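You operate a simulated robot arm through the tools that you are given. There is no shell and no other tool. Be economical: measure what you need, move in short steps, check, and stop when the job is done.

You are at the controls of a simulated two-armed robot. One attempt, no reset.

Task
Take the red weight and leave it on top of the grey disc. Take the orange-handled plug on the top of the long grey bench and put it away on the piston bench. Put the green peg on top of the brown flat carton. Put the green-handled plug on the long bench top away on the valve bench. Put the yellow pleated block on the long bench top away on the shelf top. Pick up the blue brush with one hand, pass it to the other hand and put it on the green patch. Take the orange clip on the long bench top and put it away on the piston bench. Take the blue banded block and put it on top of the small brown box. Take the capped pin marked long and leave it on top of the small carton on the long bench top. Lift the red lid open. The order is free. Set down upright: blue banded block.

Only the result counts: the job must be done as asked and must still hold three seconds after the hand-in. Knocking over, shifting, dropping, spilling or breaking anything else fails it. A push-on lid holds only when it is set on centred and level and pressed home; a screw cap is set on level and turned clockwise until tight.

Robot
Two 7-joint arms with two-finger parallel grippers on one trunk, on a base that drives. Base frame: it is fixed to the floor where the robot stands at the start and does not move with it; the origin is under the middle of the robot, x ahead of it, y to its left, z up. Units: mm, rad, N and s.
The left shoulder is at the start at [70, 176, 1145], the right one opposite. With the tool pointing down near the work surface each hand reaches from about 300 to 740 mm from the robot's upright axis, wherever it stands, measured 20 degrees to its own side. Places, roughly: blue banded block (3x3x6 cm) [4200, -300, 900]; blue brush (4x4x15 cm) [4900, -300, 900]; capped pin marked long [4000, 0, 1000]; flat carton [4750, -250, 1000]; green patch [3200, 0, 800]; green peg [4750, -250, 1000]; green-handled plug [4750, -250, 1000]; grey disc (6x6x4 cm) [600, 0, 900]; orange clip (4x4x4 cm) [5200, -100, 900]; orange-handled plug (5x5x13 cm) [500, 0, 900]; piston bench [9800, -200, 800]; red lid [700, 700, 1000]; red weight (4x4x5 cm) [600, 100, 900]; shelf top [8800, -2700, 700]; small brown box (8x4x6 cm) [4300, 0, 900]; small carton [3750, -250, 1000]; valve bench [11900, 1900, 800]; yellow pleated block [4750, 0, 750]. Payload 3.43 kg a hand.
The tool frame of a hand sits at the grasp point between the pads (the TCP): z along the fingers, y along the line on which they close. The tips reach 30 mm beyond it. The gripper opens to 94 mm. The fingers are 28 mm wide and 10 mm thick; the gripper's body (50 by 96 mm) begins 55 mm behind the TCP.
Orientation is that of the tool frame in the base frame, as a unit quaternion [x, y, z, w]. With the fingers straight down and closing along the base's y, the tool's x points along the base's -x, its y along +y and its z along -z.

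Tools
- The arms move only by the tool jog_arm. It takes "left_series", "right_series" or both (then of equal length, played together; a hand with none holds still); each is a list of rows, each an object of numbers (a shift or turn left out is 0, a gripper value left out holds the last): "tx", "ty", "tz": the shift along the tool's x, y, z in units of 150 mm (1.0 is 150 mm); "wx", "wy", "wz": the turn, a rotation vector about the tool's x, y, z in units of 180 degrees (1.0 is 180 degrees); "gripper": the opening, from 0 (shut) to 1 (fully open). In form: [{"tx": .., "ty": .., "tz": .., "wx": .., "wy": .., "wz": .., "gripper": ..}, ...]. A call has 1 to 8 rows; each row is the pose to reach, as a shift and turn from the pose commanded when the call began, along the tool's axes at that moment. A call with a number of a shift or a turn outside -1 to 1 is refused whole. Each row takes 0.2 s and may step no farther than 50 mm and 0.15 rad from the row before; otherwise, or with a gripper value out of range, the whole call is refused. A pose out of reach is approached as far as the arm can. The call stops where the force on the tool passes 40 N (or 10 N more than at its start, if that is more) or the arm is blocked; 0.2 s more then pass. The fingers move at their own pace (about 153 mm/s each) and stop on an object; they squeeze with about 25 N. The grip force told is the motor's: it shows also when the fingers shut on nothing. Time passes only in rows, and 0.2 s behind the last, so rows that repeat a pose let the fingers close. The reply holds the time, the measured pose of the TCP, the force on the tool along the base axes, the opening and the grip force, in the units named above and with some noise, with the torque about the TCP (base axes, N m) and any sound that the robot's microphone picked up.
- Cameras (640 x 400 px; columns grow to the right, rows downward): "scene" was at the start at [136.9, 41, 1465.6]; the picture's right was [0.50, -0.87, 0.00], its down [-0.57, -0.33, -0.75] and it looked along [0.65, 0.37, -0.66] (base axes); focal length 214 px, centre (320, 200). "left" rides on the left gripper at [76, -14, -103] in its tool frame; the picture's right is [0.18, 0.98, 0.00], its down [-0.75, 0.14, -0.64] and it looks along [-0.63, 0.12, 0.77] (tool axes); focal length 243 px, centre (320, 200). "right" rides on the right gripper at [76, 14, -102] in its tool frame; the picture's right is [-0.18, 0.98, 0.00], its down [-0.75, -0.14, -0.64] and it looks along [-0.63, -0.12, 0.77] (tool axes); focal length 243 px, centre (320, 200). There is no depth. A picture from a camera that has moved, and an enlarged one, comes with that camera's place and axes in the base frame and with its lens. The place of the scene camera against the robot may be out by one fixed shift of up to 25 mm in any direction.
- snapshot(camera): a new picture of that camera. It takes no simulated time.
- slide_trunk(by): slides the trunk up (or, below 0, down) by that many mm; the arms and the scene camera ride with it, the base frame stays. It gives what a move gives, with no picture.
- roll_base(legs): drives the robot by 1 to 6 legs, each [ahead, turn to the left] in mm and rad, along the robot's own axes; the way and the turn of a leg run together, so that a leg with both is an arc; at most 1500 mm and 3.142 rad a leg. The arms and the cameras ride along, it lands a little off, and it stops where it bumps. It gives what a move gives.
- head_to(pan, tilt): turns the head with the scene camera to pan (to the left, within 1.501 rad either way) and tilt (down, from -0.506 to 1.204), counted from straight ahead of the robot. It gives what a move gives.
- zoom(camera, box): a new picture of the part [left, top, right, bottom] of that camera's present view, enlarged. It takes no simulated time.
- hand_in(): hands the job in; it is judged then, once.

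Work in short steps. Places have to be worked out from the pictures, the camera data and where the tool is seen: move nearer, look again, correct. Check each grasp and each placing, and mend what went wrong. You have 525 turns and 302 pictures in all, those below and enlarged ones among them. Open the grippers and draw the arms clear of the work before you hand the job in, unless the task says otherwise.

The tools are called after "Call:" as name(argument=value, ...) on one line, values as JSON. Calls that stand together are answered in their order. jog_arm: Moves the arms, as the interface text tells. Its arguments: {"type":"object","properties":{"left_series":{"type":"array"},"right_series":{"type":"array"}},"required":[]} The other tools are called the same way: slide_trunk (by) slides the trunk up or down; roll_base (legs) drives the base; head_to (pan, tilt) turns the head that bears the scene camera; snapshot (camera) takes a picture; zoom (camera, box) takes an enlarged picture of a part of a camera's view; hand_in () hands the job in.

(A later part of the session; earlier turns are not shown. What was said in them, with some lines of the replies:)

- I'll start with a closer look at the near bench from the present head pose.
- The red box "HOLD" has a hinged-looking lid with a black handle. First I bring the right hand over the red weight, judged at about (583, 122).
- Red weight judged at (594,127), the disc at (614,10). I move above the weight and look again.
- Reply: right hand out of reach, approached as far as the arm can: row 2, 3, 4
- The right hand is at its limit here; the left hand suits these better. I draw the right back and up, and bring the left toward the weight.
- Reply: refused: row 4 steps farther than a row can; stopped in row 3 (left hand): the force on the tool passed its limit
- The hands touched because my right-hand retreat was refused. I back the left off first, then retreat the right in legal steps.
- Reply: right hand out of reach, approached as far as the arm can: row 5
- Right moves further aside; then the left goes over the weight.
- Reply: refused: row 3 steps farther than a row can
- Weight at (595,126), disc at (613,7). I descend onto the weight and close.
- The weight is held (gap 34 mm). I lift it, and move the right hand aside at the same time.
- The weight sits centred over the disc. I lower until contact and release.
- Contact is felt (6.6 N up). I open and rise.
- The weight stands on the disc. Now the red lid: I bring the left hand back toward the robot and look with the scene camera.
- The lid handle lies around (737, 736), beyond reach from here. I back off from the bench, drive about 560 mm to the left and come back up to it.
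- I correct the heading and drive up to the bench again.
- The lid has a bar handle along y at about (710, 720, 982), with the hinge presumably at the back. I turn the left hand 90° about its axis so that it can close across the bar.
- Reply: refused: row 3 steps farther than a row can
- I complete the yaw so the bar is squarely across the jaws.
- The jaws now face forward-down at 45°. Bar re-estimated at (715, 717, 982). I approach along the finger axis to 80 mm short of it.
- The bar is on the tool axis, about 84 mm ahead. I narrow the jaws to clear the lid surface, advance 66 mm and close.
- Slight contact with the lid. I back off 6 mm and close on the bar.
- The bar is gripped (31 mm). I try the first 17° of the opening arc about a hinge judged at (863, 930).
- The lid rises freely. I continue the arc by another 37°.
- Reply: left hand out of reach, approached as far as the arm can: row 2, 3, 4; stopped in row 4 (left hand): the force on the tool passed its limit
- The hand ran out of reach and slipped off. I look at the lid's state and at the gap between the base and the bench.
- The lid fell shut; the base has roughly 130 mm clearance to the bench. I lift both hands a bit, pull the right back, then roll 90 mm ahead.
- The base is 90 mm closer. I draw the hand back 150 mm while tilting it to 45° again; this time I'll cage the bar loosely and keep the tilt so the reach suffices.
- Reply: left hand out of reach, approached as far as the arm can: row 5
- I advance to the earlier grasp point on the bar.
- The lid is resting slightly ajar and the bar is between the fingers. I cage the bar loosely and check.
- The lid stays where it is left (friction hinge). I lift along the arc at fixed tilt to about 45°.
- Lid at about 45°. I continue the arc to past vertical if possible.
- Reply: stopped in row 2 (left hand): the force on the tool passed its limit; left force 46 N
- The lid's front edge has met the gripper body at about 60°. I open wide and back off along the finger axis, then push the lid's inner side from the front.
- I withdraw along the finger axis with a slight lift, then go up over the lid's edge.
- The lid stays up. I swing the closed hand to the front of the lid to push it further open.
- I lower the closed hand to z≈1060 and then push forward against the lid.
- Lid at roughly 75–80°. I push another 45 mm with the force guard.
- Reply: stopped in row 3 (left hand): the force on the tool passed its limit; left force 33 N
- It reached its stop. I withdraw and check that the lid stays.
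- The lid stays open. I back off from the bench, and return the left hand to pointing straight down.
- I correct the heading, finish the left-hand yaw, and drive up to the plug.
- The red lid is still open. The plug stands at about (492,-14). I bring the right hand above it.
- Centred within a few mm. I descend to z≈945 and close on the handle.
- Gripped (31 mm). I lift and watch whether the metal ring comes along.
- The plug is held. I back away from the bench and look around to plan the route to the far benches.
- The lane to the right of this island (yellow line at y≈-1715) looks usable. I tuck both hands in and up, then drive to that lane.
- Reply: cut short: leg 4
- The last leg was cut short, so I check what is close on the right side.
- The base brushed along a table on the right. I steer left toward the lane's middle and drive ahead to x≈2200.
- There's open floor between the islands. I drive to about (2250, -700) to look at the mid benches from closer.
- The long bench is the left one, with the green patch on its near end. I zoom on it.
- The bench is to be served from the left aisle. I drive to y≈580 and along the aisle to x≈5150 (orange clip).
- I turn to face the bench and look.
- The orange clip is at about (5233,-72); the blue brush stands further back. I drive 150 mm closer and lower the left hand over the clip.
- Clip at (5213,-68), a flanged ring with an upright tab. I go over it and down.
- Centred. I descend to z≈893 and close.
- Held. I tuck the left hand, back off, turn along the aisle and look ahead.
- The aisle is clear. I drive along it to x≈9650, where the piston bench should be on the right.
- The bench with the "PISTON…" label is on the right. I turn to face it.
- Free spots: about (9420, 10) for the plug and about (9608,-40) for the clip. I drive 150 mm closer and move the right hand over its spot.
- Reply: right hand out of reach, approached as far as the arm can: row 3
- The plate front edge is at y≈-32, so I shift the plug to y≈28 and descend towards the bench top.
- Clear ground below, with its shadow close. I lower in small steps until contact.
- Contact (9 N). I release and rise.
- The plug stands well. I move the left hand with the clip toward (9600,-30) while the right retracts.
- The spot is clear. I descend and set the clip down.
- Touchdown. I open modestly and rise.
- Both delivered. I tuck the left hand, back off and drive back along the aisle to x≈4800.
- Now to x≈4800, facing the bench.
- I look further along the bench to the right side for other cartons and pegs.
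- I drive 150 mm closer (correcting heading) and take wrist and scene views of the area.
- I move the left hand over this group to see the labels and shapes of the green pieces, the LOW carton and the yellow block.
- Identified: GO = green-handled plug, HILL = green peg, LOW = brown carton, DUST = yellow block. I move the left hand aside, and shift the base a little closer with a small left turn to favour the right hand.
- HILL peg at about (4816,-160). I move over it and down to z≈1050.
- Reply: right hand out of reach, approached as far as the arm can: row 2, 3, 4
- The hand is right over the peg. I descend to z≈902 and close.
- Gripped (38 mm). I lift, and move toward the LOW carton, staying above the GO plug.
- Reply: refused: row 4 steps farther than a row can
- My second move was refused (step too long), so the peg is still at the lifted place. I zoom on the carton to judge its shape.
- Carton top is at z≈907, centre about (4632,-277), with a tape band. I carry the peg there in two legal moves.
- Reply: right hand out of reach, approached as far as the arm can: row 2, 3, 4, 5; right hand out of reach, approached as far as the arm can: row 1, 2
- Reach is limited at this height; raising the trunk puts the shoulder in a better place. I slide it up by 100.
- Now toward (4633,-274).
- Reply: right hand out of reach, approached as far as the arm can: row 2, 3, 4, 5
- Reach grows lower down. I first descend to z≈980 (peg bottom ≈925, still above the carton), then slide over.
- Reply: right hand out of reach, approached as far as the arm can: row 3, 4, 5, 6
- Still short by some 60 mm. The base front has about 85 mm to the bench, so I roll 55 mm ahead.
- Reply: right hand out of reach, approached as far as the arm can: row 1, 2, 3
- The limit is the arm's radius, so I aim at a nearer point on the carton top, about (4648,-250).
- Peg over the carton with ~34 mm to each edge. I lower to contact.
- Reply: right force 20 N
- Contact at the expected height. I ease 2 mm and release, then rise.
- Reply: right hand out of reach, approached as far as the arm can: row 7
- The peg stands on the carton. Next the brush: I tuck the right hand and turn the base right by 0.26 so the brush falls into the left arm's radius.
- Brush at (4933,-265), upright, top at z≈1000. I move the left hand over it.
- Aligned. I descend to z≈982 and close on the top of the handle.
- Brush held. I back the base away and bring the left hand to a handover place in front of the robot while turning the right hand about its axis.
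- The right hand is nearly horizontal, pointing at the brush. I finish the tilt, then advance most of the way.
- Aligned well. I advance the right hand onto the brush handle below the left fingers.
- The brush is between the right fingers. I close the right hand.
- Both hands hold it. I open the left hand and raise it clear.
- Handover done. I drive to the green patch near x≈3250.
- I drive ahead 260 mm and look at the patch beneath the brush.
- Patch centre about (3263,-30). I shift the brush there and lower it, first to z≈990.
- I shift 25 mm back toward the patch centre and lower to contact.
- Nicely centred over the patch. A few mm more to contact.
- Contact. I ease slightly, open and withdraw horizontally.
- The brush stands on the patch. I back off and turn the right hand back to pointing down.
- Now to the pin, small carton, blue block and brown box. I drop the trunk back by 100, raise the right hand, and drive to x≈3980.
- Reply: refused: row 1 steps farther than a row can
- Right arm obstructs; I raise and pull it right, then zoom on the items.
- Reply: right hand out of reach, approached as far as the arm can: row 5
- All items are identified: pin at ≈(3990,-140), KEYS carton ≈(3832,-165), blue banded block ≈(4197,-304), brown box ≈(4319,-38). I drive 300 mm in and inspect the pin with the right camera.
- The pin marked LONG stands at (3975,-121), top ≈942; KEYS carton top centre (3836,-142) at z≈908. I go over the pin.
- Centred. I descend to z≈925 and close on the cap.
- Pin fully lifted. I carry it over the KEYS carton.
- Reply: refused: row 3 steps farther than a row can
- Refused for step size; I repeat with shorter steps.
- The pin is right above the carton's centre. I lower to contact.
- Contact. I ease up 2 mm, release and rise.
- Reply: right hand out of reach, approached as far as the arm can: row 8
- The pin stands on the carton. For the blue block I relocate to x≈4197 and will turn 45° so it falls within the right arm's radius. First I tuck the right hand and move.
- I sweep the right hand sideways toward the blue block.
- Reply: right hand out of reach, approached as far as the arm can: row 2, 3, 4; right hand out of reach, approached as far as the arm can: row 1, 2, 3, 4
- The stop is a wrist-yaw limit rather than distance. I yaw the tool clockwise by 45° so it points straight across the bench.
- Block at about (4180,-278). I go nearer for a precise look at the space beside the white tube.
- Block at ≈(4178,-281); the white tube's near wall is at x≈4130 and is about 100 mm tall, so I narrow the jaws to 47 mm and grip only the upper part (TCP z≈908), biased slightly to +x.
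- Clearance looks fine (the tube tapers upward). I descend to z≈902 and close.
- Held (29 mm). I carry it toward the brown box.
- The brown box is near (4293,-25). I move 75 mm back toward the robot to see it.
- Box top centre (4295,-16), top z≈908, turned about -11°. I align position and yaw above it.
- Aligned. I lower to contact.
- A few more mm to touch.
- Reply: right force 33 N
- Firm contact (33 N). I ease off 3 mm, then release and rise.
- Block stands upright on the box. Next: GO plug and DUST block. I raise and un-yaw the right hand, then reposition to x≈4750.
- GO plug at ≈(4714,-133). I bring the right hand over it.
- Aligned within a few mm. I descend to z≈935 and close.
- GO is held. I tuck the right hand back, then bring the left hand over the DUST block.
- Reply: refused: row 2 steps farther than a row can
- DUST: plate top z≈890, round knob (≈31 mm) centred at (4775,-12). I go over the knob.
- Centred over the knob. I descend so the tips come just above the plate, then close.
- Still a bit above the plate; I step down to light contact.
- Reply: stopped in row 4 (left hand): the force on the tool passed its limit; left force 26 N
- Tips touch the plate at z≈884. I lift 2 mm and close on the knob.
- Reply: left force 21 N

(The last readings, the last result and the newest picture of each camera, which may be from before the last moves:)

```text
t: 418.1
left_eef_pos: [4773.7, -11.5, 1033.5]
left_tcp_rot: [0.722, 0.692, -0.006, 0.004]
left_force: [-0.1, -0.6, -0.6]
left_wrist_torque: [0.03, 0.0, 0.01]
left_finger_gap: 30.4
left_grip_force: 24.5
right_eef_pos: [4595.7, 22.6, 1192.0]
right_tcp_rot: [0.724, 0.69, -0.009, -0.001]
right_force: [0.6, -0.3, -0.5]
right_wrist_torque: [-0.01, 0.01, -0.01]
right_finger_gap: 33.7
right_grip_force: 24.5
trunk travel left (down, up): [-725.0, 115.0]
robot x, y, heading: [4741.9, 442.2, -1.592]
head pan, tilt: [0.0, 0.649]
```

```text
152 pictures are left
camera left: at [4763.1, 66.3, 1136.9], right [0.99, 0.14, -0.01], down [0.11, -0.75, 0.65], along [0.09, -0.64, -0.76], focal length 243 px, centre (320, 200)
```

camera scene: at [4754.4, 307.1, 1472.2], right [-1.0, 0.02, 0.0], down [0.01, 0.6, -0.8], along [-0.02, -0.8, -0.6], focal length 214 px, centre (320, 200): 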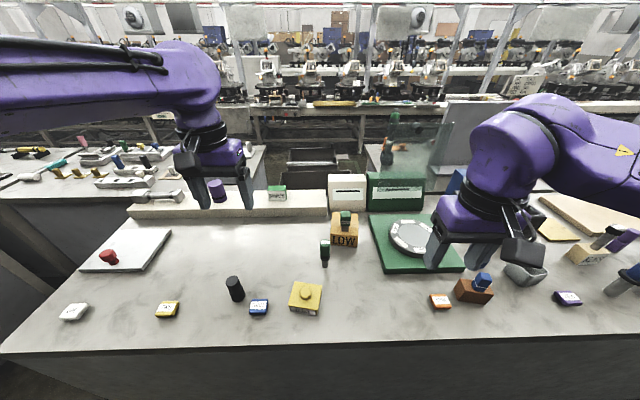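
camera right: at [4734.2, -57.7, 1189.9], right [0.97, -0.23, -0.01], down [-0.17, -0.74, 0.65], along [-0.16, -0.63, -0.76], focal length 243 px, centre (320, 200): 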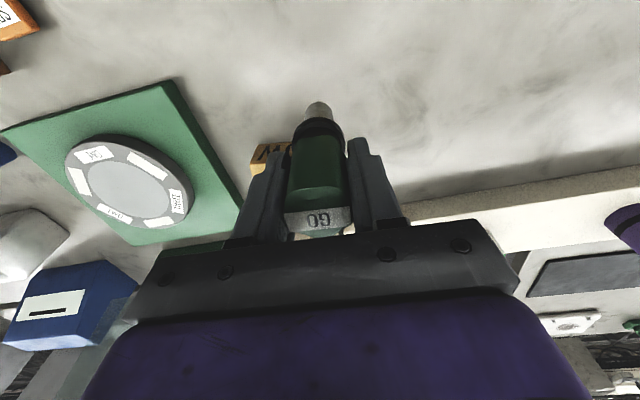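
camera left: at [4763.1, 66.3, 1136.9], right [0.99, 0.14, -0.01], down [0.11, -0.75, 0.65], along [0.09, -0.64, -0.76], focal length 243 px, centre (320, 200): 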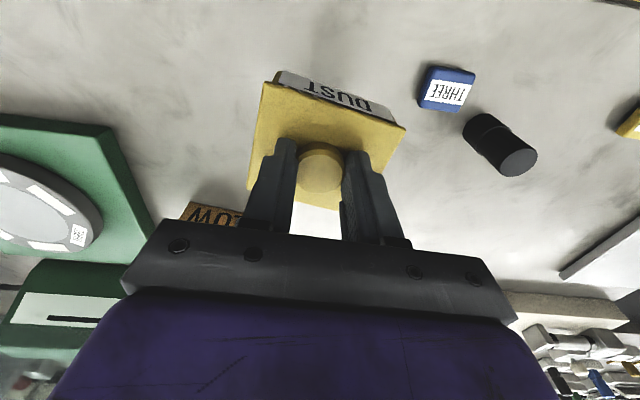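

DUST is lifted whole. I tuck the left hand, back off, and drive the aisle toward the far end.

Call:
jog_arm(left_series=[{"tz": -0.25}, {"tz": -0.5, "tx": 0.1}, {"tz": -0.7, "tx": 0.25, "ty": 0.15}, {"tz": -0.85, "tx": 0.4, "ty": 0.35}, {"tz": -1, "tx": 0.55, "ty": 0.55}, {"tz": -1, "tx": 0.75, "ty": 0.75}])

Call:
roll_base(legs=[[-230, 0], [0, 1.595], [1500, 0], [1500, 0], [1500, 0]])

Call:
head_to(pan=0.25, tilt=0.2)

Call:
snapshot(camera="scene")

```text
t: 419.5
left_eef_pos: [4894.6, 99.4, 1179.0]
left_tcp_rot: [0.722, 0.692, -0.007, 0.003]
left_force: [0.1, 0.1, -1.0]
left_wrist_torque: [-0.06, 0.04, -0.03]
left_finger_gap: 30.5
left_grip_force: 25.1
right_eef_pos: [4598.1, 22.8, 1191.5]
right_tcp_rot: [0.724, 0.69, -0.009, 0.0]
right_force: [0.3, -0.3, -1.6]
right_wrist_torque: [-0.02, 0.04, -0.04]
right_finger_gap: 33.7
right_grip_force: 24.6
trunk travel left (down, up): [-725.0, 115.0]
robot x, y, heading: [4743.4, 440.4, -1.591]
head pan, tilt: [0.0, 0.649]
```

```text
t: 446.3
left_eef_pos: [9600.5, 1017.6, 1179.8]
left_tcp_rot: [-0.001, 1.0, -0.003, 0.006]
left_force: [-0.6, -0.5, -0.2]
left_wrist_torque: [0.0, 0.02, -0.03]
left_finger_gap: 29.7
left_grip_force: 24.9
right_eef_pos: [9689.9, 725.5, 1191.5]
right_tcp_rot: [0.002, 1.0, -0.006, 0.007]
right_force: [0.5, 0.1, -1.4]
right_wrist_torque: [-0.02, 0.02, 0.01]
right_finger_gap: 33.5
right_grip_force: 24.8
trunk travel left (down, up): [-725.0, 115.0]
robot x, y, heading: [9267.6, 852.0, 0.023]
head pan, tilt: [0.0, 0.649]
```

```text
t: 447.2
left_eef_pos: [9601.5, 1018.4, 1178.9]
left_tcp_rot: [-0.002, 1.0, -0.001, 0.007]
left_force: [0.2, -0.2, -0.7]
left_wrist_torque: [-0.01, -0.01, 0.0]
left_finger_gap: 29.8
left_grip_force: 25.1
right_eef_pos: [9689.9, 727.2, 1190.7]
right_tcp_rot: [0.002, 1.0, -0.006, 0.005]
right_force: [0.2, 0.6, -0.4]
right_wrist_torque: [0.02, 0.0, -0.02]
right_finger_gap: 33.4
right_grip_force: 25.3
trunk travel left (down, up): [-725.0, 115.0]
robot x, y, heading: [9264.9, 853.6, 0.024]
head pan, tilt: [0.25, 0.201]
```

```text
151 pictures are left
camera scene: at [9418.4, 881.5, 1513.0], right [0.27, -0.96, 0.0], down [-0.19, -0.05, -0.98], along [0.94, 0.26, -0.2], focal length 214 px, centre (320, 200)
```

scene: 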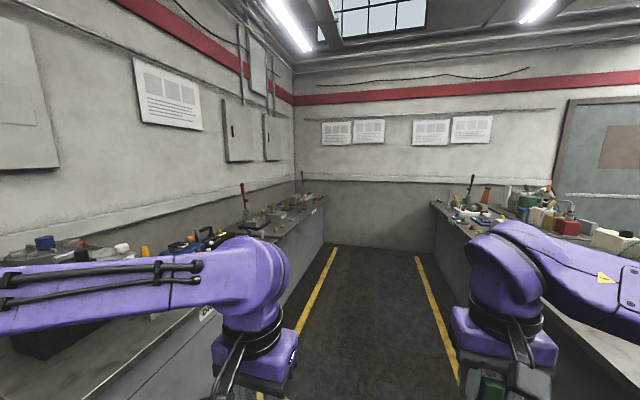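

I drive on to x≈11850 near the end of the left wall bench.

Call:
roll_base(legs=[[0, -0.024], [1500, 0], [1080, 0], [0, 1.571]])

Call:
head_to(pan=0, tilt=0.5)

Call:
snapshot(camera="scene")

```text
t: 464.1
left_eef_pos: [11687.6, 1192.1, 1178.5]
left_tcp_rot: [0.712, -0.702, -0.003, -0.005]
left_force: [-0.1, 0.5, -1.2]
left_wrist_torque: [-0.02, 0.04, -0.01]
left_finger_gap: 29.8
left_grip_force: 25.1
right_eef_pos: [11979.1, 1284.7, 1190.7]
right_tcp_rot: [0.71, -0.704, 0.0, -0.008]
right_force: [0.8, -0.1, -1.6]
right_wrist_torque: [0.0, -0.01, 0.01]
right_finger_gap: 33.3
right_grip_force: 24.6
trunk travel left (down, up): [-725.0, 115.0]
robot x, y, heading: [11852.8, 855.6, 1.608]
head pan, tilt: [0.25, 0.201]
```

```text
t: 464.9
left_eef_pos: [11687.9, 1191.9, 1178.2]
left_tcp_rot: [0.712, -0.702, -0.002, -0.006]
left_force: [0.1, 0.4, -0.3]
left_wrist_torque: [0.0, -0.01, 0.0]
left_finger_gap: 29.4
left_grip_force: 24.5
right_eef_pos: [11977.8, 1284.6, 1192.5]
right_tcp_rot: [0.71, -0.704, 0.0, -0.009]
right_force: [0.1, 1.2, -0.6]
right_wrist_torque: [0.0, -0.01, 0.0]
right_finger_gap: 33.2
right_grip_force: 24.9
trunk travel left (down, up): [-725.0, 115.0]
robot x, y, heading: [11854.0, 856.6, 1.61]
head pan, tilt: [0.0, 0.499]
```

```text
150 pictures are left
camera scene: at [11863.9, 998.8, 1485.4], right [1.0, 0.04, 0.0], down [0.02, -0.48, -0.88], along [-0.03, 0.88, -0.48], focal length 214 px, centre (320, 200)
```

scene: 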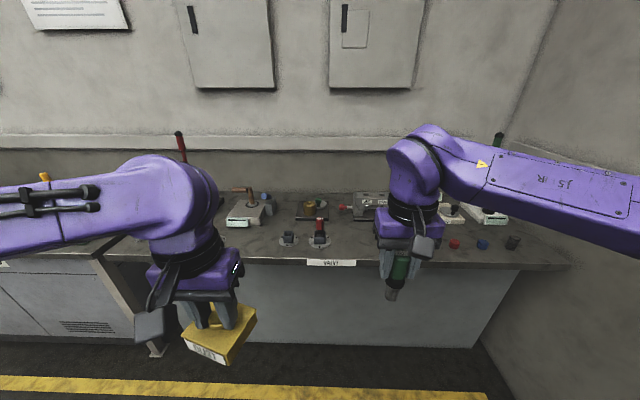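

Call:
zoom(camera="scene", box=[210, 160, 450, 310])

Call:
zoom(camera="scene", box=[130, 290, 290, 390])

```text
2.67 times, centred on (330, 235) of scene
camera zoom: at [11863.9, 998.8, 1485.4], right [1.0, 0.04, 0.0], down [0.02, -0.48, -0.88], along [-0.03, 0.88, -0.48], focal length 572 px, centre (293, 107)
```

zoom: 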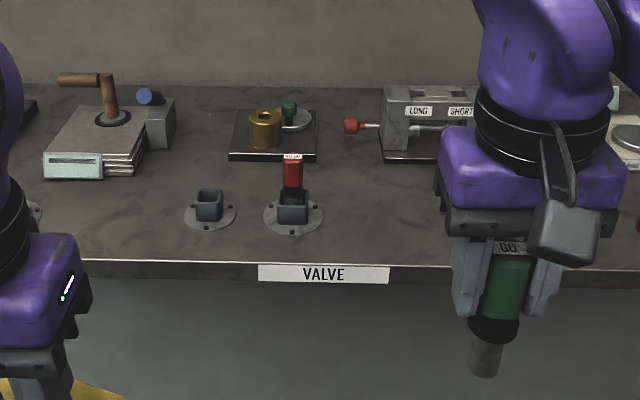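

```text
4.00 times, centred on (210, 340) of scene
camera zoom: at [11863.9, 998.8, 1485.4], right [1.0, 0.04, 0.0], down [0.02, -0.48, -0.88], along [-0.03, 0.88, -0.48], focal length 858 px, centre (760, -360)
```

zoom: 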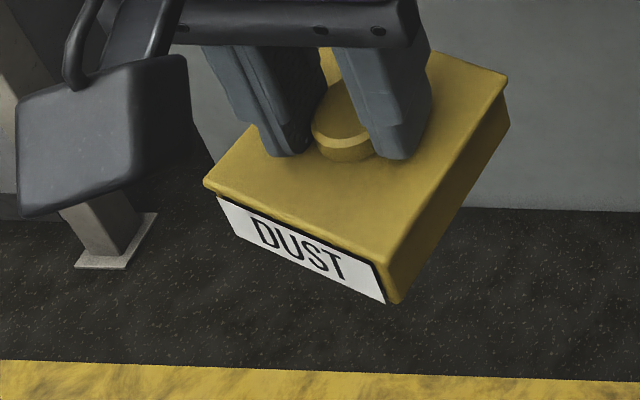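

The VALVE bench is ahead. A free spot is around (12010,1770). I drive in 470 mm.

Call:
roll_base(legs=[[0, -0.038], [470, 0]])

Call:
snapshot(camera="right")

```text
t: 468.1
left_eef_pos: [11698.5, 1671.1, 1179.0]
left_tcp_rot: [-0.702, 0.712, 0.003, 0.005]
left_force: [-0.6, 0.2, -0.5]
left_wrist_torque: [0.0, -0.02, 0.0]
left_finger_gap: 29.3
left_grip_force: 24.8
right_eef_pos: [11991.1, 1755.5, 1190.8]
right_tcp_rot: [-0.699, 0.715, 0.001, 0.008]
right_force: [0.2, 1.2, -1.8]
right_wrist_torque: [0.0, 0.01, 0.01]
right_finger_gap: 33.0
right_grip_force: 24.9
trunk travel left (down, up): [-725.0, 115.0]
robot x, y, heading: [11856.0, 1329.1, 1.571]
head pan, tilt: [0.0, 0.499]
```

```text
147 pictures are left
camera right: at [11975.1, 1676.5, 1292.5], right [-0.98, 0.21, -0.01], down [0.15, 0.74, 0.65], along [0.14, 0.64, -0.76], focal length 243 px, centre (320, 200)
```

right: 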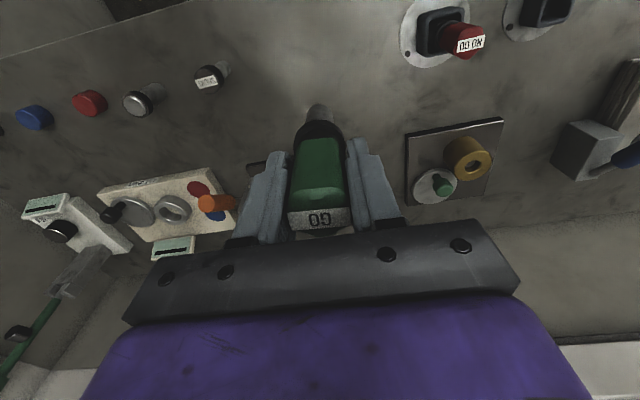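

The area under the plug is free. I descend in two moves.

Call:
jog_arm(right_series=[{"tz": 0.3}, {"tz": 0.6}, {"tz": 0.9}, {"tz": 1}])

Call:
jog_arm(right_series=[{"tz": 0.3}, {"tz": 0.5}, {"tz": 0.6}, {"tz": 0.64}, {"tz": 0.66}, {"tz": 0.675}])

Call:
snapshot(camera="right")

```text
t: 469.1
left_eef_pos: [11698.0, 1669.8, 1179.0]
left_tcp_rot: [-0.701, 0.713, 0.003, 0.006]
left_force: [0.4, -0.8, -1.2]
left_wrist_torque: [-0.03, -0.01, 0.01]
left_finger_gap: 29.5
left_grip_force: 24.9
right_eef_pos: [11995.2, 1757.6, 1041.6]
right_tcp_rot: [-0.699, 0.715, 0.0, 0.008]
right_force: [0.0, -0.7, -1.8]
right_wrist_torque: [-0.01, -0.01, 0.02]
right_finger_gap: 32.9
right_grip_force: 25.1
trunk travel left (down, up): [-725.0, 115.0]
robot x, y, heading: [11855.2, 1330.2, 1.579]
head pan, tilt: [0.0, 0.499]
```

```text
t: 470.5
left_eef_pos: [11697.8, 1670.0, 1179.2]
left_tcp_rot: [-0.701, 0.713, 0.003, 0.007]
left_force: [-0.2, 0.3, -0.1]
left_wrist_torque: [-0.03, -0.02, -0.02]
left_finger_gap: 29.5
left_grip_force: 24.3
right_eef_pos: [11996.0, 1757.2, 942.1]
right_tcp_rot: [-0.699, 0.715, 0.002, 0.01]
right_force: [0.8, 1.1, 13.7]
right_wrist_torque: [-0.03, 0.17, 0.05]
right_finger_gap: 33.2
right_grip_force: 25.2
trunk travel left (down, up): [-725.0, 115.0]
robot x, y, heading: [11854.3, 1331.2, 1.573]
head pan, tilt: [0.0, 0.499]
```

```text
146 pictures are left
camera right: at [11978.1, 1679.1, 1042.6], right [-0.98, 0.21, -0.01], down [0.15, 0.74, 0.66], along [0.14, 0.64, -0.75], focal length 243 px, centre (320, 200)
```

right: 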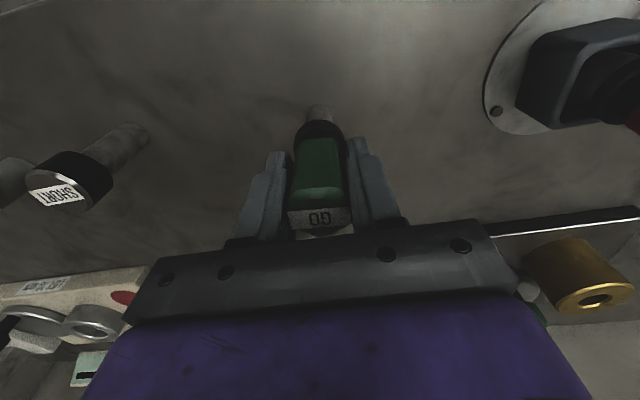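

Contact. I release and rise.

Call:
jog_arm(right_series=[{"tz": -0.01}, {"tz": -0.01, "gripper": 0.5}, {"tz": -0.01, "gripper": 0.7}, {"tz": -0.01}, {"tz": -0.25}, {"tz": -0.5}, {"tz": -0.75}, {"tz": -1}])

Call:
snapshot(camera="right")

```text
t: 472.3
left_eef_pos: [11697.2, 1669.4, 1178.0]
left_tcp_rot: [-0.701, 0.714, 0.003, 0.006]
left_force: [-0.5, 0.1, -1.8]
left_wrist_torque: [-0.02, -0.02, 0.0]
left_finger_gap: 29.3
left_grip_force: 25.1
right_eef_pos: [11991.9, 1754.5, 1091.3]
right_tcp_rot: [-0.699, 0.715, 0.0, 0.009]
right_force: [0.3, -0.1, 0.7]
right_wrist_torque: [0.02, 0.01, 0.02]
right_finger_gap: 65.9
right_grip_force: 0.0
trunk travel left (down, up): [-725.0, 115.0]
robot x, y, heading: [11854.1, 1330.2, 1.571]
head pan, tilt: [0.0, 0.499]
```

```text
145 pictures are left
camera right: at [11975.8, 1676.8, 1191.6], right [-0.98, 0.21, -0.01], down [0.15, 0.74, 0.65], along [0.14, 0.64, -0.76], focal length 243 px, centre (320, 200)
```

right: 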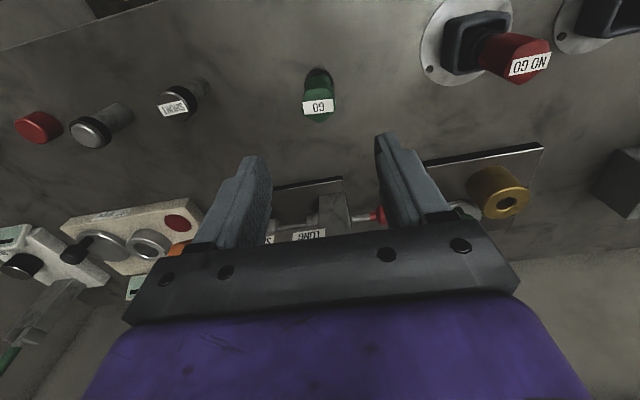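

GO stands on the valve bench. I raise the right hand, back out, and drive to about x=8450 to look for a way south to the shelf.

Call:
jog_arm(right_series=[{"tz": -0.2}, {"tz": -0.4, "tx": 0.2}, {"tz": -0.6, "tx": 0.4}])

Call:
roll_base(legs=[[-500, 0], [0, 1.571], [1500, 0], [1500, 0], [400, 0], [0, 1.571]])

Call:
head_to(pan=0, tilt=0.3)

Call:
snapshot(camera="scene")

```text
t: 473.1
left_eef_pos: [11698.0, 1669.8, 1178.5]
left_tcp_rot: [-0.701, 0.713, 0.004, 0.006]
left_force: [0.0, 0.4, -0.4]
left_wrist_torque: [0.01, 0.01, 0.03]
left_finger_gap: 29.3
left_grip_force: 24.8
right_eef_pos: [11990.3, 1694.3, 1180.4]
right_tcp_rot: [-0.699, 0.715, 0.0, 0.008]
right_force: [0.1, 0.9, 0.4]
right_wrist_torque: [0.04, 0.01, 0.0]
right_finger_gap: 66.0
right_grip_force: 0.0
trunk travel left (down, up): [-725.0, 115.0]
robot x, y, heading: [11856.0, 1336.3, 1.572]
head pan, tilt: [0.0, 0.499]
```

```text
t: 499.7
left_eef_pos: [8626.3, 494.1, 1177.2]
left_tcp_rot: [0.717, 0.697, -0.006, 0.003]
left_force: [-0.3, -0.9, -0.4]
left_wrist_torque: [0.02, 0.01, 0.0]
left_finger_gap: 29.7
left_grip_force: 25.1
right_eef_pos: [8333.5, 470.7, 1178.2]
right_tcp_rot: [0.719, 0.695, -0.008, 0.001]
right_force: [0.1, -0.7, 0.3]
right_wrist_torque: [-0.01, 0.02, 0.04]
right_finger_gap: 65.8
right_grip_force: 0.0
trunk travel left (down, up): [-725.0, 115.0]
robot x, y, heading: [8474.9, 832.7, -1.575]
head pan, tilt: [0.0, 0.499]
```

```text
t: 500.4
left_eef_pos: [8625.1, 493.0, 1178.4]
left_tcp_rot: [0.717, 0.697, -0.005, 0.003]
left_force: [0.3, -0.1, -1.2]
left_wrist_torque: [-0.01, 0.02, 0.0]
left_finger_gap: 29.5
left_grip_force: 25.1
right_eef_pos: [8333.5, 469.7, 1178.7]
right_tcp_rot: [0.719, 0.695, -0.008, 0.001]
right_force: [0.6, -0.2, 0.2]
right_wrist_torque: [0.0, 0.04, 0.02]
right_finger_gap: 65.6
right_grip_force: 0.0
trunk travel left (down, up): [-725.0, 115.0]
robot x, y, heading: [8469.9, 833.1, -1.575]
head pan, tilt: [0.0, 0.3]
```

```text
144 pictures are left
camera scene: at [8485.4, 690.4, 1503.7], right [-1.0, 0.01, 0.0], down [0.0, 0.3, -0.96], along [-0.01, -0.95, -0.3], focal length 214 px, centre (320, 200)
```

scene: 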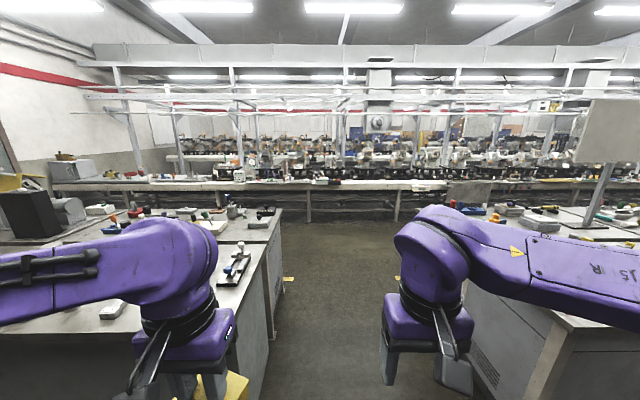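

A wide gap leads south between the islands. I drive through it to y≈-1450.

Call:
roll_base(legs=[[0, -0.225], [1000, 0], [0, 0.229], [1300, 0]])

Call:
head_to(pan=0.35, tilt=0.4)

Call:
snapshot(camera="scene")

```text
t: 513.5
left_eef_pos: [8378.6, -1795.3, 1179.9]
left_tcp_rot: [0.715, 0.699, -0.006, 0.003]
left_force: [-0.7, -0.2, -0.4]
left_wrist_torque: [-0.01, -0.02, 0.02]
left_finger_gap: 29.4
left_grip_force: 24.9
right_eef_pos: [8087.1, -1820.2, 1178.5]
right_tcp_rot: [0.717, 0.697, -0.008, 0.0]
right_force: [0.5, 0.6, -0.3]
right_wrist_torque: [-0.01, 0.01, 0.01]
right_finger_gap: 65.8
right_grip_force: 0.0
trunk travel left (down, up): [-725.0, 115.0]
robot x, y, heading: [8219.3, -1450.8, -1.57]
head pan, tilt: [0.0, 0.3]
```

```text
t: 514.3
left_eef_pos: [8377.8, -1797.0, 1179.5]
left_tcp_rot: [0.715, 0.699, -0.006, 0.003]
left_force: [-0.9, -0.4, 0.1]
left_wrist_torque: [0.01, 0.0, -0.03]
left_finger_gap: 29.5
left_grip_force: 24.6
right_eef_pos: [8086.3, -1819.6, 1179.1]
right_tcp_rot: [0.717, 0.697, -0.008, 0.0]
right_force: [0.6, -0.2, -0.2]
right_wrist_torque: [-0.02, 0.0, 0.01]
right_finger_gap: 65.6
right_grip_force: 0.0
trunk travel left (down, up): [-725.0, 115.0]
robot x, y, heading: [8226.2, -1458.4, -1.574]
head pan, tilt: [0.351, 0.4]
```

```text
143 pictures are left
camera scene: at [8268.8, -1593.6, 1494.5], right [-0.94, -0.34, 0.0], down [-0.13, 0.37, -0.92], along [0.31, -0.87, -0.39], focal length 214 px, centre (320, 200)
```

scene: 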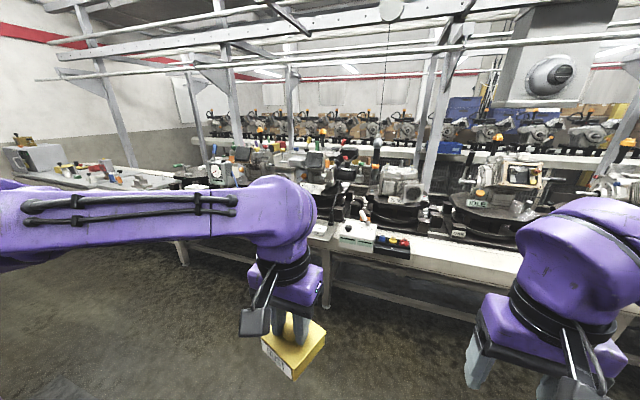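

I move nearer to x≈8700 to see the shelf area.

Call:
roll_base(legs=[[130, 0], [0, 1.571], [480, 0], [0, -1.571]])

Call:
head_to(pan=0.0, tilt=0.5)

Call:
snapshot(camera="scene")

```text
t: 525.7
left_eef_pos: [8874.8, -1910.8, 1179.4]
left_tcp_rot: [0.702, 0.712, -0.005, 0.002]
left_force: [0.4, 0.0, -0.5]
left_wrist_torque: [0.01, 0.01, -0.01]
left_finger_gap: 29.6
left_grip_force: 25.5
right_eef_pos: [8583.9, -1946.0, 1178.5]
right_tcp_rot: [0.704, 0.71, -0.009, -0.001]
right_force: [0.7, 0.6, -0.6]
right_wrist_torque: [0.0, 0.02, 0.02]
right_finger_gap: 65.7
right_grip_force: 0.0
trunk travel left (down, up): [-725.0, 115.0]
robot x, y, heading: [8705.3, -1577.0, -1.54]
head pan, tilt: [0.351, 0.4]
```

```text
t: 526.5
left_eef_pos: [8874.1, -1910.9, 1177.7]
left_tcp_rot: [0.703, 0.711, -0.005, 0.003]
left_force: [-0.5, 0.1, 0.6]
left_wrist_torque: [0.01, -0.01, 0.0]
left_finger_gap: 29.7
left_grip_force: 25.5
right_eef_pos: [8584.7, -1945.1, 1178.6]
right_tcp_rot: [0.704, 0.71, -0.009, 0.0]
right_force: [0.8, -0.6, 0.2]
right_wrist_torque: [-0.01, 0.03, 0.0]
right_finger_gap: 65.6
right_grip_force: 0.0
trunk travel left (down, up): [-725.0, 115.0]
robot x, y, heading: [8707.8, -1580.3, -1.537]
head pan, tilt: [0.0, 0.499]
```

```text
142 pictures are left
camera scene: at [8726.8, -1718.0, 1485.4], right [-1.0, -0.04, 0.0], down [-0.02, 0.48, -0.88], along [0.03, -0.88, -0.48], focal length 214 px, centre (320, 200)
```

scene: 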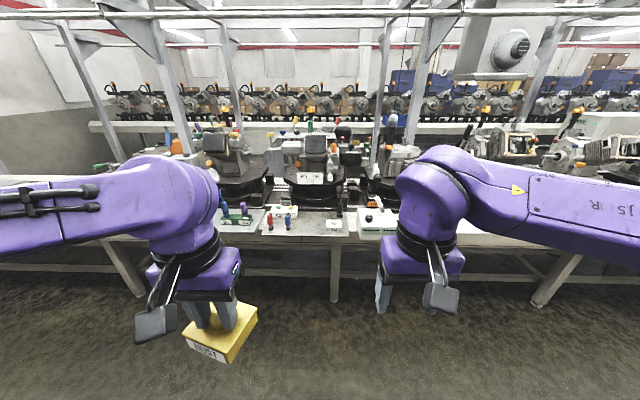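

Call:
zoom(camera="scene", box=[200, 110, 440, 300])

```text
2.11 times, centred on (320, 205) of scene
camera zoom: at [8726.8, -1718.0, 1485.4], right [-1.0, -0.04, 0.0], down [-0.02, 0.48, -0.88], along [0.03, -0.88, -0.48], focal length 452 px, centre (320, 190)
```

zoom: 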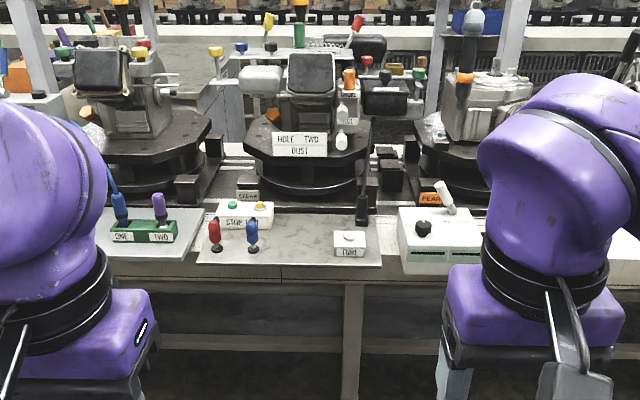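

The machine-row shelf lies ahead. I drive 550 mm closer (heading corrected) and look with the left camera.

Call:
roll_base(legs=[[0, -0.033], [550, 0]])

Call:
head_to(pan=0.0, tilt=0.75)

Call:
snapshot(camera="scene")

Call:
snapshot(camera="left")

Call:
snapshot(camera="right")

```text
t: 530.0
left_eef_pos: [8864.6, -2455.4, 1179.5]
left_tcp_rot: [0.714, 0.7, -0.006, 0.004]
left_force: [0.5, -0.1, -0.5]
left_wrist_torque: [0.0, 0.02, 0.02]
left_finger_gap: 29.4
left_grip_force: 25.0
right_eef_pos: [8573.2, -2480.5, 1179.1]
right_tcp_rot: [0.716, 0.698, -0.009, 0.0]
right_force: [-0.2, -0.4, 0.2]
right_wrist_torque: [-0.01, -0.02, 0.03]
right_finger_gap: 65.7
right_grip_force: 0.1
trunk travel left (down, up): [-725.0, 115.0]
robot x, y, heading: [8708.8, -2119.9, -1.572]
head pan, tilt: [0.0, 0.499]
```

```text
t: 530.8
left_eef_pos: [8865.3, -2456.8, 1178.9]
left_tcp_rot: [0.714, 0.7, -0.005, 0.003]
left_force: [0.4, -0.9, -0.6]
left_wrist_torque: [0.01, 0.01, -0.03]
left_finger_gap: 29.4
left_grip_force: 24.9
right_eef_pos: [8573.0, -2481.0, 1178.5]
right_tcp_rot: [0.716, 0.699, -0.008, -0.001]
right_force: [0.2, -0.7, 0.0]
right_wrist_torque: [-0.02, 0.01, -0.01]
right_finger_gap: 65.7
right_grip_force: 0.0
trunk travel left (down, up): [-725.0, 115.0]
robot x, y, heading: [8711.5, -2115.4, -1.568]
head pan, tilt: [0.0, 0.75]
```

```text
140 pictures are left
camera scene: at [8723.1, -2249.9, 1463.4], right [-1.0, 0.0, 0.0], down [0.0, 0.68, -0.73], along [0.0, -0.73, -0.68], focal length 214 px, centre (320, 200)
```

scene: 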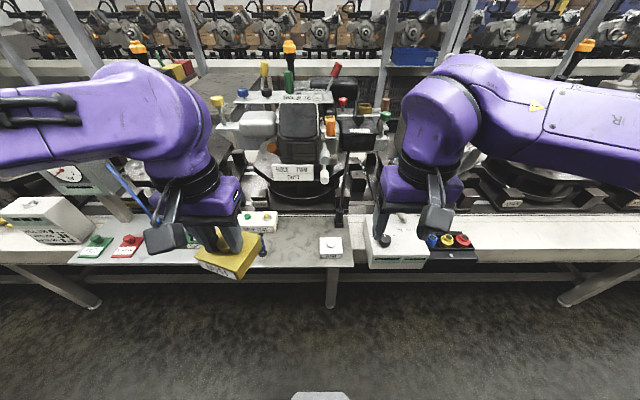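

```text
139 pictures are left
camera left: at [8851.8, -2379.0, 1281.3], right [0.99, 0.17, -0.01], down [0.13, -0.75, 0.65], along [0.1, -0.64, -0.76], focal length 243 px, centre (320, 200)
```

left: 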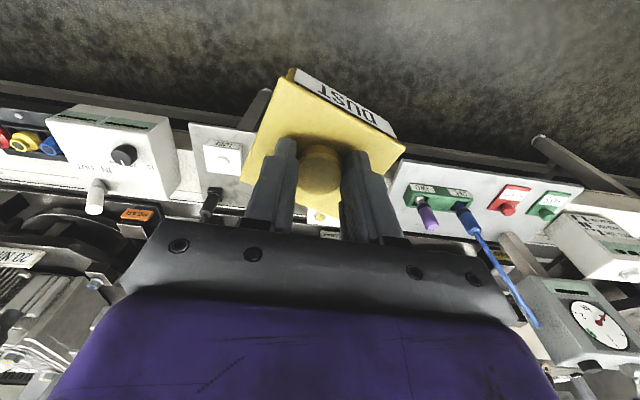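

```text
138 pictures are left
camera right: at [8590.9, -2404.8, 1280.1], right [0.98, -0.21, -0.01], down [-0.15, -0.74, 0.65], along [-0.14, -0.64, -0.76], focal length 243 px, centre (320, 200)
```

right: 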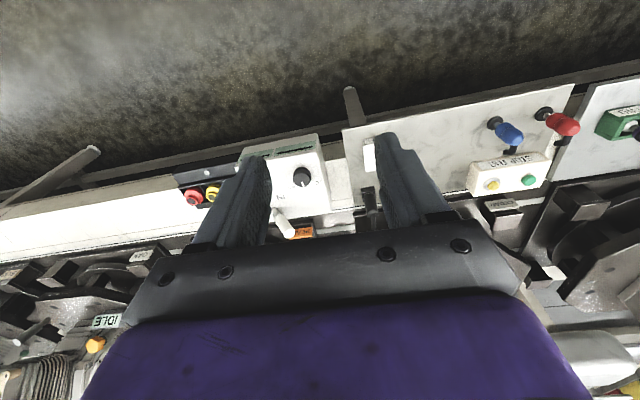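

The shelf plate is at z≈700, spanning x 8575–9095 with its front edge at y≈-2676; a free area lies around (8800,-2760). I drive 190 mm closer and lower the trunk.

Call:
roll_base(legs=[[190, 0]])

Call:
slide_trunk(by=-120)

Call:
snapshot(camera="left")

Call:
snapshot(camera="right")

```text
t: 532.3
left_eef_pos: [8864.9, -2644.8, 1179.1]
left_tcp_rot: [0.714, 0.7, -0.006, 0.004]
left_force: [-0.6, -0.3, 0.1]
left_wrist_torque: [0.02, 0.0, -0.02]
left_finger_gap: 29.6
left_grip_force: 25.8
right_eef_pos: [8573.3, -2670.9, 1179.1]
right_tcp_rot: [0.715, 0.699, -0.01, 0.001]
right_force: [-0.1, -0.7, 0.4]
right_wrist_torque: [-0.02, 0.02, 0.06]
right_finger_gap: 65.7
right_grip_force: 0.0
trunk travel left (down, up): [-725.0, 115.0]
robot x, y, heading: [8707.7, -2308.4, -1.568]
head pan, tilt: [0.0, 0.75]
```

```text
t: 533.8
left_eef_pos: [8866.4, -2646.6, 1058.3]
left_tcp_rot: [0.714, 0.7, -0.006, 0.003]
left_force: [0.3, 0.2, -0.6]
left_wrist_torque: [-0.01, -0.01, -0.01]
left_finger_gap: 29.3
left_grip_force: 24.7
right_eef_pos: [8573.7, -2671.3, 1057.9]
right_tcp_rot: [0.716, 0.698, -0.009, 0.001]
right_force: [-0.3, 0.1, 0.1]
right_wrist_torque: [0.01, 0.0, 0.01]
right_finger_gap: 66.1
right_grip_force: 0.0
trunk travel left (down, up): [-605.0, 235.0]
robot x, y, heading: [8708.9, -2307.0, -1.565]
head pan, tilt: [0.0, 0.75]
```

```text
137 pictures are left
camera left: at [8852.1, -2568.5, 1161.6], right [0.99, 0.16, -0.01], down [0.13, -0.75, 0.65], along [0.1, -0.64, -0.76], focal length 243 px, centre (320, 200)
```

left: 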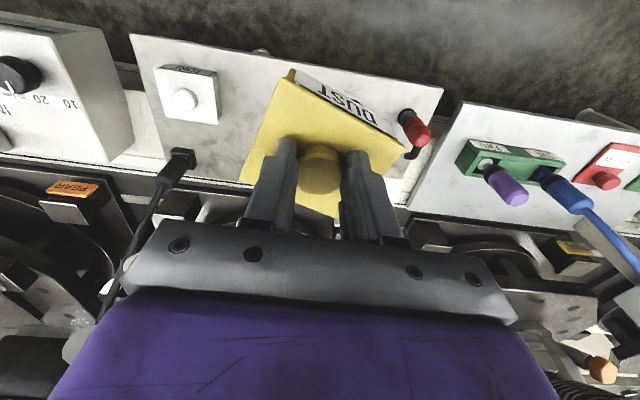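

```text
136 pictures are left
camera right: at [8591.3, -2594.4, 1160.4], right [0.98, -0.21, -0.01], down [-0.15, -0.74, 0.65], along [-0.14, -0.64, -0.76], focal length 243 px, centre (320, 200)
```

right: 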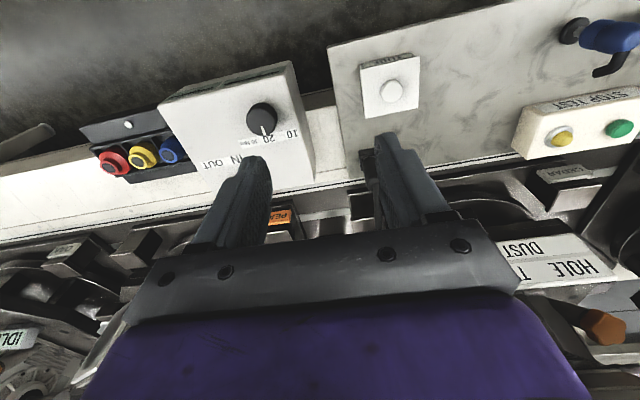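

Stereo now gives plate z≈745, front edge y≈-2657; a free spot is (8810,-2765) between the PURE tile and the blue pin. I move over it and start down.

Call:
jog_arm(left_series=[{"tx": -0.25, "ty": -0.12}, {"tx": -0.5, "ty": -0.24}, {"tx": -0.79, "ty": -0.3}, {"tx": -0.79, "ty": -0.37, "tz": 0.2}, {"tx": -0.79, "ty": -0.37, "tz": 0.5}, {"tx": -0.79, "ty": -0.37, "tz": 0.8}])

Call:
snapshot(camera="left")

Call:
snapshot(camera="right")

Call:
snapshot(camera="scene")

```text
t: 535.2
left_eef_pos: [8808.5, -2765.5, 941.2]
left_tcp_rot: [0.713, 0.701, -0.005, 0.003]
left_force: [0.3, -0.2, -0.6]
left_wrist_torque: [-0.02, -0.01, 0.0]
left_finger_gap: 29.3
left_grip_force: 25.1
right_eef_pos: [8572.9, -2671.1, 1057.6]
right_tcp_rot: [0.715, 0.699, -0.008, 0.001]
right_force: [0.4, -1.0, 0.5]
right_wrist_torque: [0.01, -0.01, -0.02]
right_finger_gap: 65.8
right_grip_force: 0.2
trunk travel left (down, up): [-605.0, 235.0]
robot x, y, heading: [8712.9, -2307.2, -1.572]
head pan, tilt: [0.0, 0.75]
```

```text
135 pictures are left
camera left: at [8794.8, -2687.4, 1043.2], right [0.99, 0.16, -0.01], down [0.13, -0.75, 0.65], along [0.1, -0.64, -0.76], focal length 243 px, centre (320, 200)
```

left: 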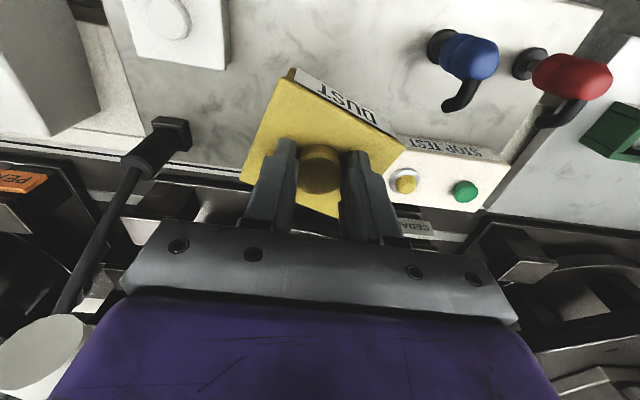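

```text
134 pictures are left
camera right: at [8590.7, -2595.5, 1160.0], right [0.98, -0.21, -0.01], down [-0.15, -0.74, 0.65], along [-0.14, -0.64, -0.76], focal length 243 px, centre (320, 200)
```

right: 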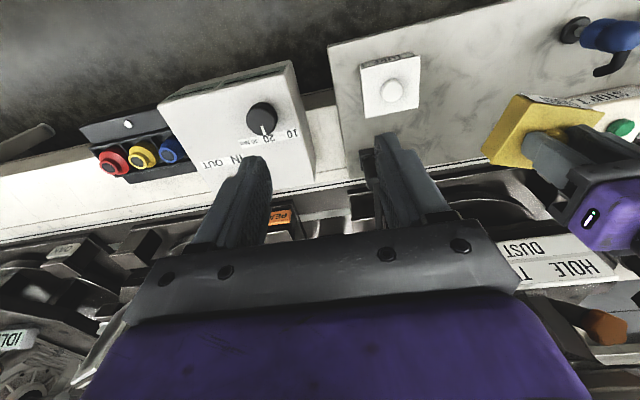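

```text
133 pictures are left
camera scene: at [8722.7, -2440.7, 1343.3], right [-1.0, 0.0, 0.0], down [0.0, 0.68, -0.73], along [0.0, -0.73, -0.68], focal length 214 px, centre (320, 200)
```

scene: 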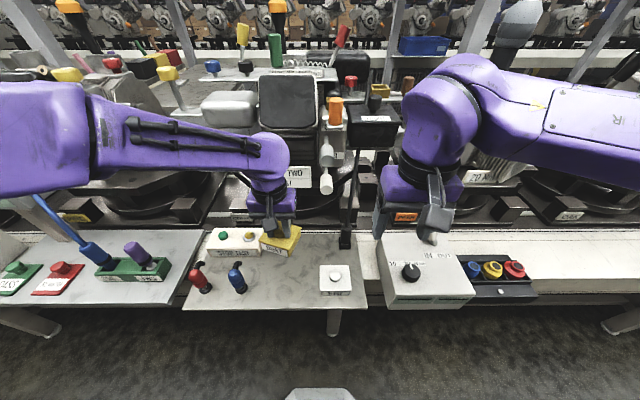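

The spot beneath is free with ~40 mm to the nearest box. I descend to contact.

Call:
jog_arm(left_series=[{"tz": 0.3}, {"tz": 0.55}, {"tz": 0.7}, {"tz": 0.77}])

Call:
snapshot(camera="left")

Call:
zoom(camera="scene", box=[180, 200, 380, 325])

```text
t: 536.2
left_eef_pos: [8807.1, -2766.2, 825.2]
left_tcp_rot: [0.714, 0.7, -0.006, 0.003]
left_force: [-0.7, -0.8, -0.5]
left_wrist_torque: [-0.02, -0.03, 0.01]
left_finger_gap: 29.3
left_grip_force: 25.0
right_eef_pos: [8574.1, -2671.9, 1058.5]
right_tcp_rot: [0.716, 0.698, -0.008, 0.001]
right_force: [0.3, -0.6, -0.3]
right_wrist_torque: [0.0, 0.0, 0.02]
right_finger_gap: 65.8
right_grip_force: 0.2
trunk travel left (down, up): [-605.0, 235.0]
robot x, y, heading: [8708.9, -2307.4, -1.571]
head pan, tilt: [0.0, 0.75]
```

```text
132 pictures are left
camera left: at [8794.1, -2689.5, 928.5], right [0.99, 0.17, -0.01], down [0.13, -0.75, 0.65], along [0.1, -0.64, -0.76], focal length 243 px, centre (320, 200)
```

left: 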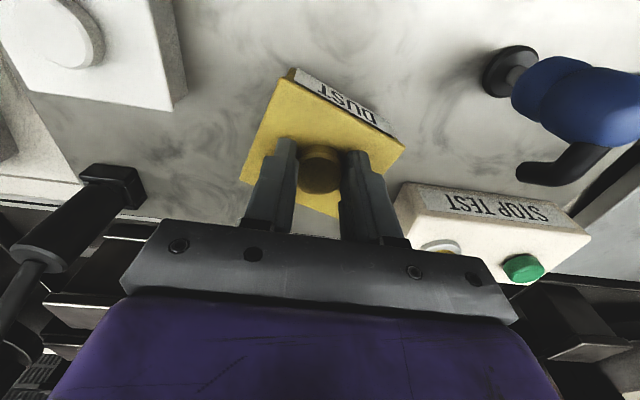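

```text
3.20 times, centred on (280, 262) of scene
camera zoom: at [8723.2, -2440.3, 1343.4], right [-1.0, 0.0, 0.0], down [0.0, 0.68, -0.73], along [0.0, -0.73, -0.68], focal length 686 px, centre (448, 0)
```

zoom: 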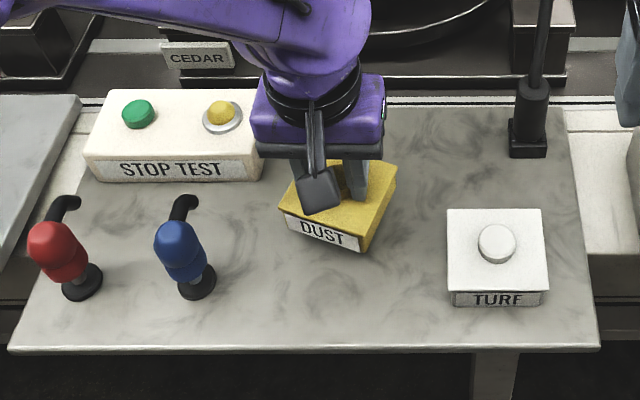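

Well placed. I lower gently until contact.

Call:
jog_arm(left_series=[{"tz": 0.05}, {"tz": 0.075}, {"tz": 0.1}, {"tz": 0.12}, {"tz": 0.14}, {"tz": 0.16}])

```text
t: 537.6
left_eef_pos: [8806.0, -2766.9, 803.7]
left_tcp_rot: [0.713, 0.701, -0.009, 0.005]
left_force: [2.8, -1.8, 29.4]
left_wrist_torque: [-0.15, -0.21, -0.03]
left_finger_gap: 30.0
left_grip_force: 25.3
right_eef_pos: [8572.8, -2668.7, 1061.2]
right_tcp_rot: [0.716, 0.698, -0.009, 0.002]
right_force: [0.5, 0.2, -0.5]
right_wrist_torque: [0.0, 0.01, -0.02]
right_finger_gap: 65.8
right_grip_force: 0.1
trunk travel left (down, up): [-605.0, 235.0]
robot x, y, heading: [8711.2, -2305.7, -1.568]
head pan, tilt: [0.0, 0.75]
```

Contact at TCP z≈804. I ease off 3 mm, open and rise.

Call:
jog_arm(left_series=[{"tz": -0.02}, {"tz": -0.02, "gripper": 0.4}, {"tz": -0.02, "gripper": 0.6}, {"tz": -0.02}, {"tz": -0.2}, {"tz": -0.45}, {"tz": -0.7}, {"tz": -0.95}])

Call:
zoom(camera="scene", box=[180, 200, 380, 325])

Call:
snapshot(camera="left")

```text
t: 539.4
left_eef_pos: [8805.6, -2765.0, 944.8]
left_tcp_rot: [0.713, 0.701, -0.006, 0.003]
left_force: [-0.5, -0.4, 0.4]
left_wrist_torque: [-0.04, 0.0, -0.02]
left_finger_gap: 56.3
left_grip_force: 0.1
right_eef_pos: [8574.5, -2670.8, 1061.1]
right_tcp_rot: [0.716, 0.698, -0.009, 0.001]
right_force: [-1.3, 0.8, 0.9]
right_wrist_torque: [0.0, 0.01, -0.01]
right_finger_gap: 65.4
right_grip_force: 0.0
trunk travel left (down, up): [-605.0, 235.0]
robot x, y, heading: [8708.7, -2307.8, -1.568]
head pan, tilt: [0.0, 0.75]
```

```text
3.20 times, centred on (280, 262) of scene
camera zoom: at [8723.3, -2438.6, 1343.5], right [-1.0, 0.0, 0.0], down [0.0, 0.68, -0.73], along [0.0, -0.73, -0.68], focal length 686 px, centre (448, 0)
```

zoom: 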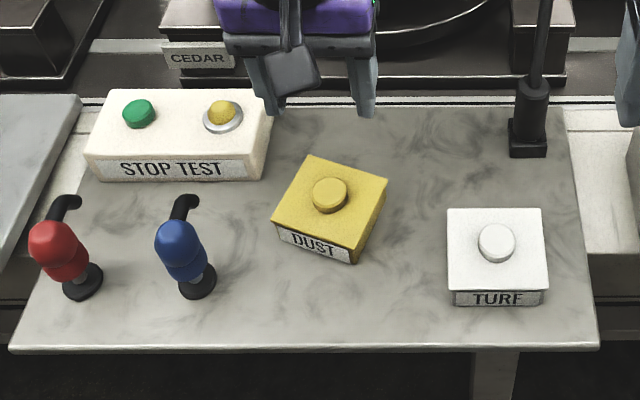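

```text
129 pictures are left
camera left: at [8792.1, -2687.0, 1047.6], right [0.99, 0.16, -0.01], down [0.13, -0.75, 0.65], along [0.1, -0.64, -0.76], focal length 243 px, centre (320, 200)
```

left: 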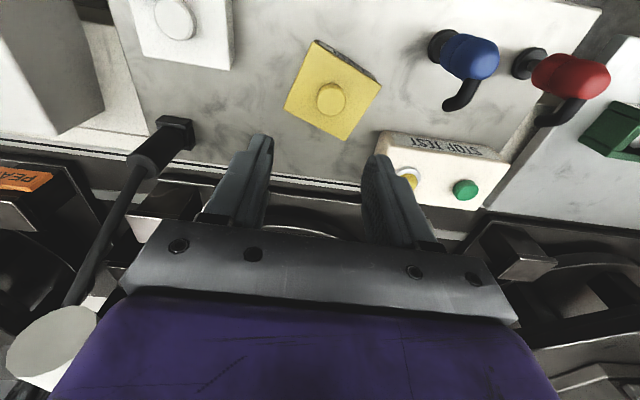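

DUST rests on the shelf plate (next to a sister TURF block). All ten jobs are done; I lift both hands, open them and back away from the shelf.

Call:
jog_arm(left_series=[{"tz": -0.3, "gripper": 1}, {"tz": -0.6}, {"tz": -0.8, "tx": 0.2}], right_series=[{"tz": -0.1, "gripper": 1}, {"tz": -0.3}, {"tz": -0.5, "tx": 0.2}])

Call:
roll_base(legs=[[-350, 0]])

Call:
snapshot(camera="scene")

```text
t: 540.2
left_eef_pos: [8811.2, -2728.9, 1065.6]
left_tcp_rot: [0.714, 0.7, -0.009, 0.003]
left_force: [0.6, 0.7, 0.3]
left_wrist_torque: [-0.03, 0.03, -0.01]
left_finger_gap: 94.0
left_grip_force: 0.1
right_eef_pos: [8580.0, -2635.9, 1134.9]
right_tcp_rot: [0.715, 0.699, -0.01, 0.0]
right_force: [0.2, 0.4, 0.1]
right_wrist_torque: [-0.04, -0.01, -0.01]
right_finger_gap: 94.0
right_grip_force: 0.1
trunk travel left (down, up): [-605.0, 235.0]
robot x, y, heading: [8708.4, -2307.5, -1.567]
head pan, tilt: [0.0, 0.75]
```

```text
t: 542.5
left_eef_pos: [8808.4, -2384.0, 1064.6]
left_tcp_rot: [0.713, 0.701, -0.005, 0.002]
left_force: [-0.6, 0.1, -0.2]
left_wrist_torque: [-0.05, -0.02, 0.02]
left_finger_gap: 94.1
left_grip_force: 0.0
right_eef_pos: [8577.0, -2291.5, 1131.9]
right_tcp_rot: [0.715, 0.699, -0.008, 0.0]
right_force: [-0.3, 0.3, -0.1]
right_wrist_torque: [-0.03, 0.0, 0.01]
right_finger_gap: 94.1
right_grip_force: 0.1
trunk travel left (down, up): [-605.0, 235.0]
robot x, y, heading: [8710.1, -1959.3, -1.564]
head pan, tilt: [0.0, 0.75]
```

```text
128 pictures are left
camera scene: at [8722.5, -2090.5, 1343.4], right [-1.0, 0.0, 0.0], down [0.0, 0.68, -0.73], along [0.0, -0.73, -0.68], focal length 214 px, centre (320, 200)
```

scene: 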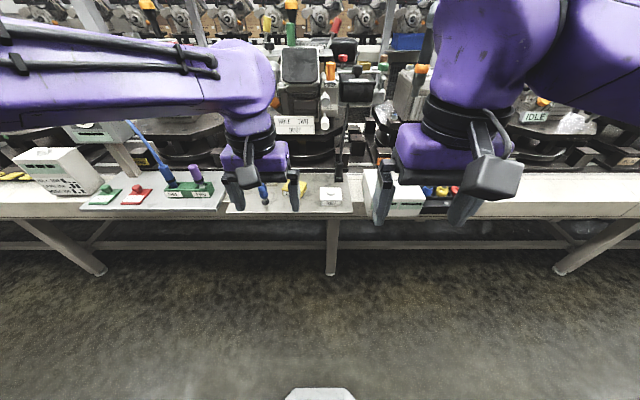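

Everything is placed and the arms are clear. I hand the job in.

Call:
hand_in()

```text
The job is handed in.
```

I did all ten tasks and handed the job in. The arms were clear and the grippers open, but I don't have a verdict back. I did not drive back for a last look at the earlier benches; each placing was checked only with a picture right after I released it.

- **Red lid:** pushed to its stop, roughly upright. It slipped off the hand once partway and I reopened it; it was still open in a later picture.
- **Collisions:** the two hands touched once near the start, and the base brushed a table once while driving. I saw nothing moved.
- **Yellow pleated block:** I took this to be the yellow block labelled DUST. No pleats showed, but it stood where the list put it, and a similar block (TURF) was already on the shelf.
- **Brown flat carton:** I took this to be the carton labelled LOW, the only brown carton I saw near the listed place.
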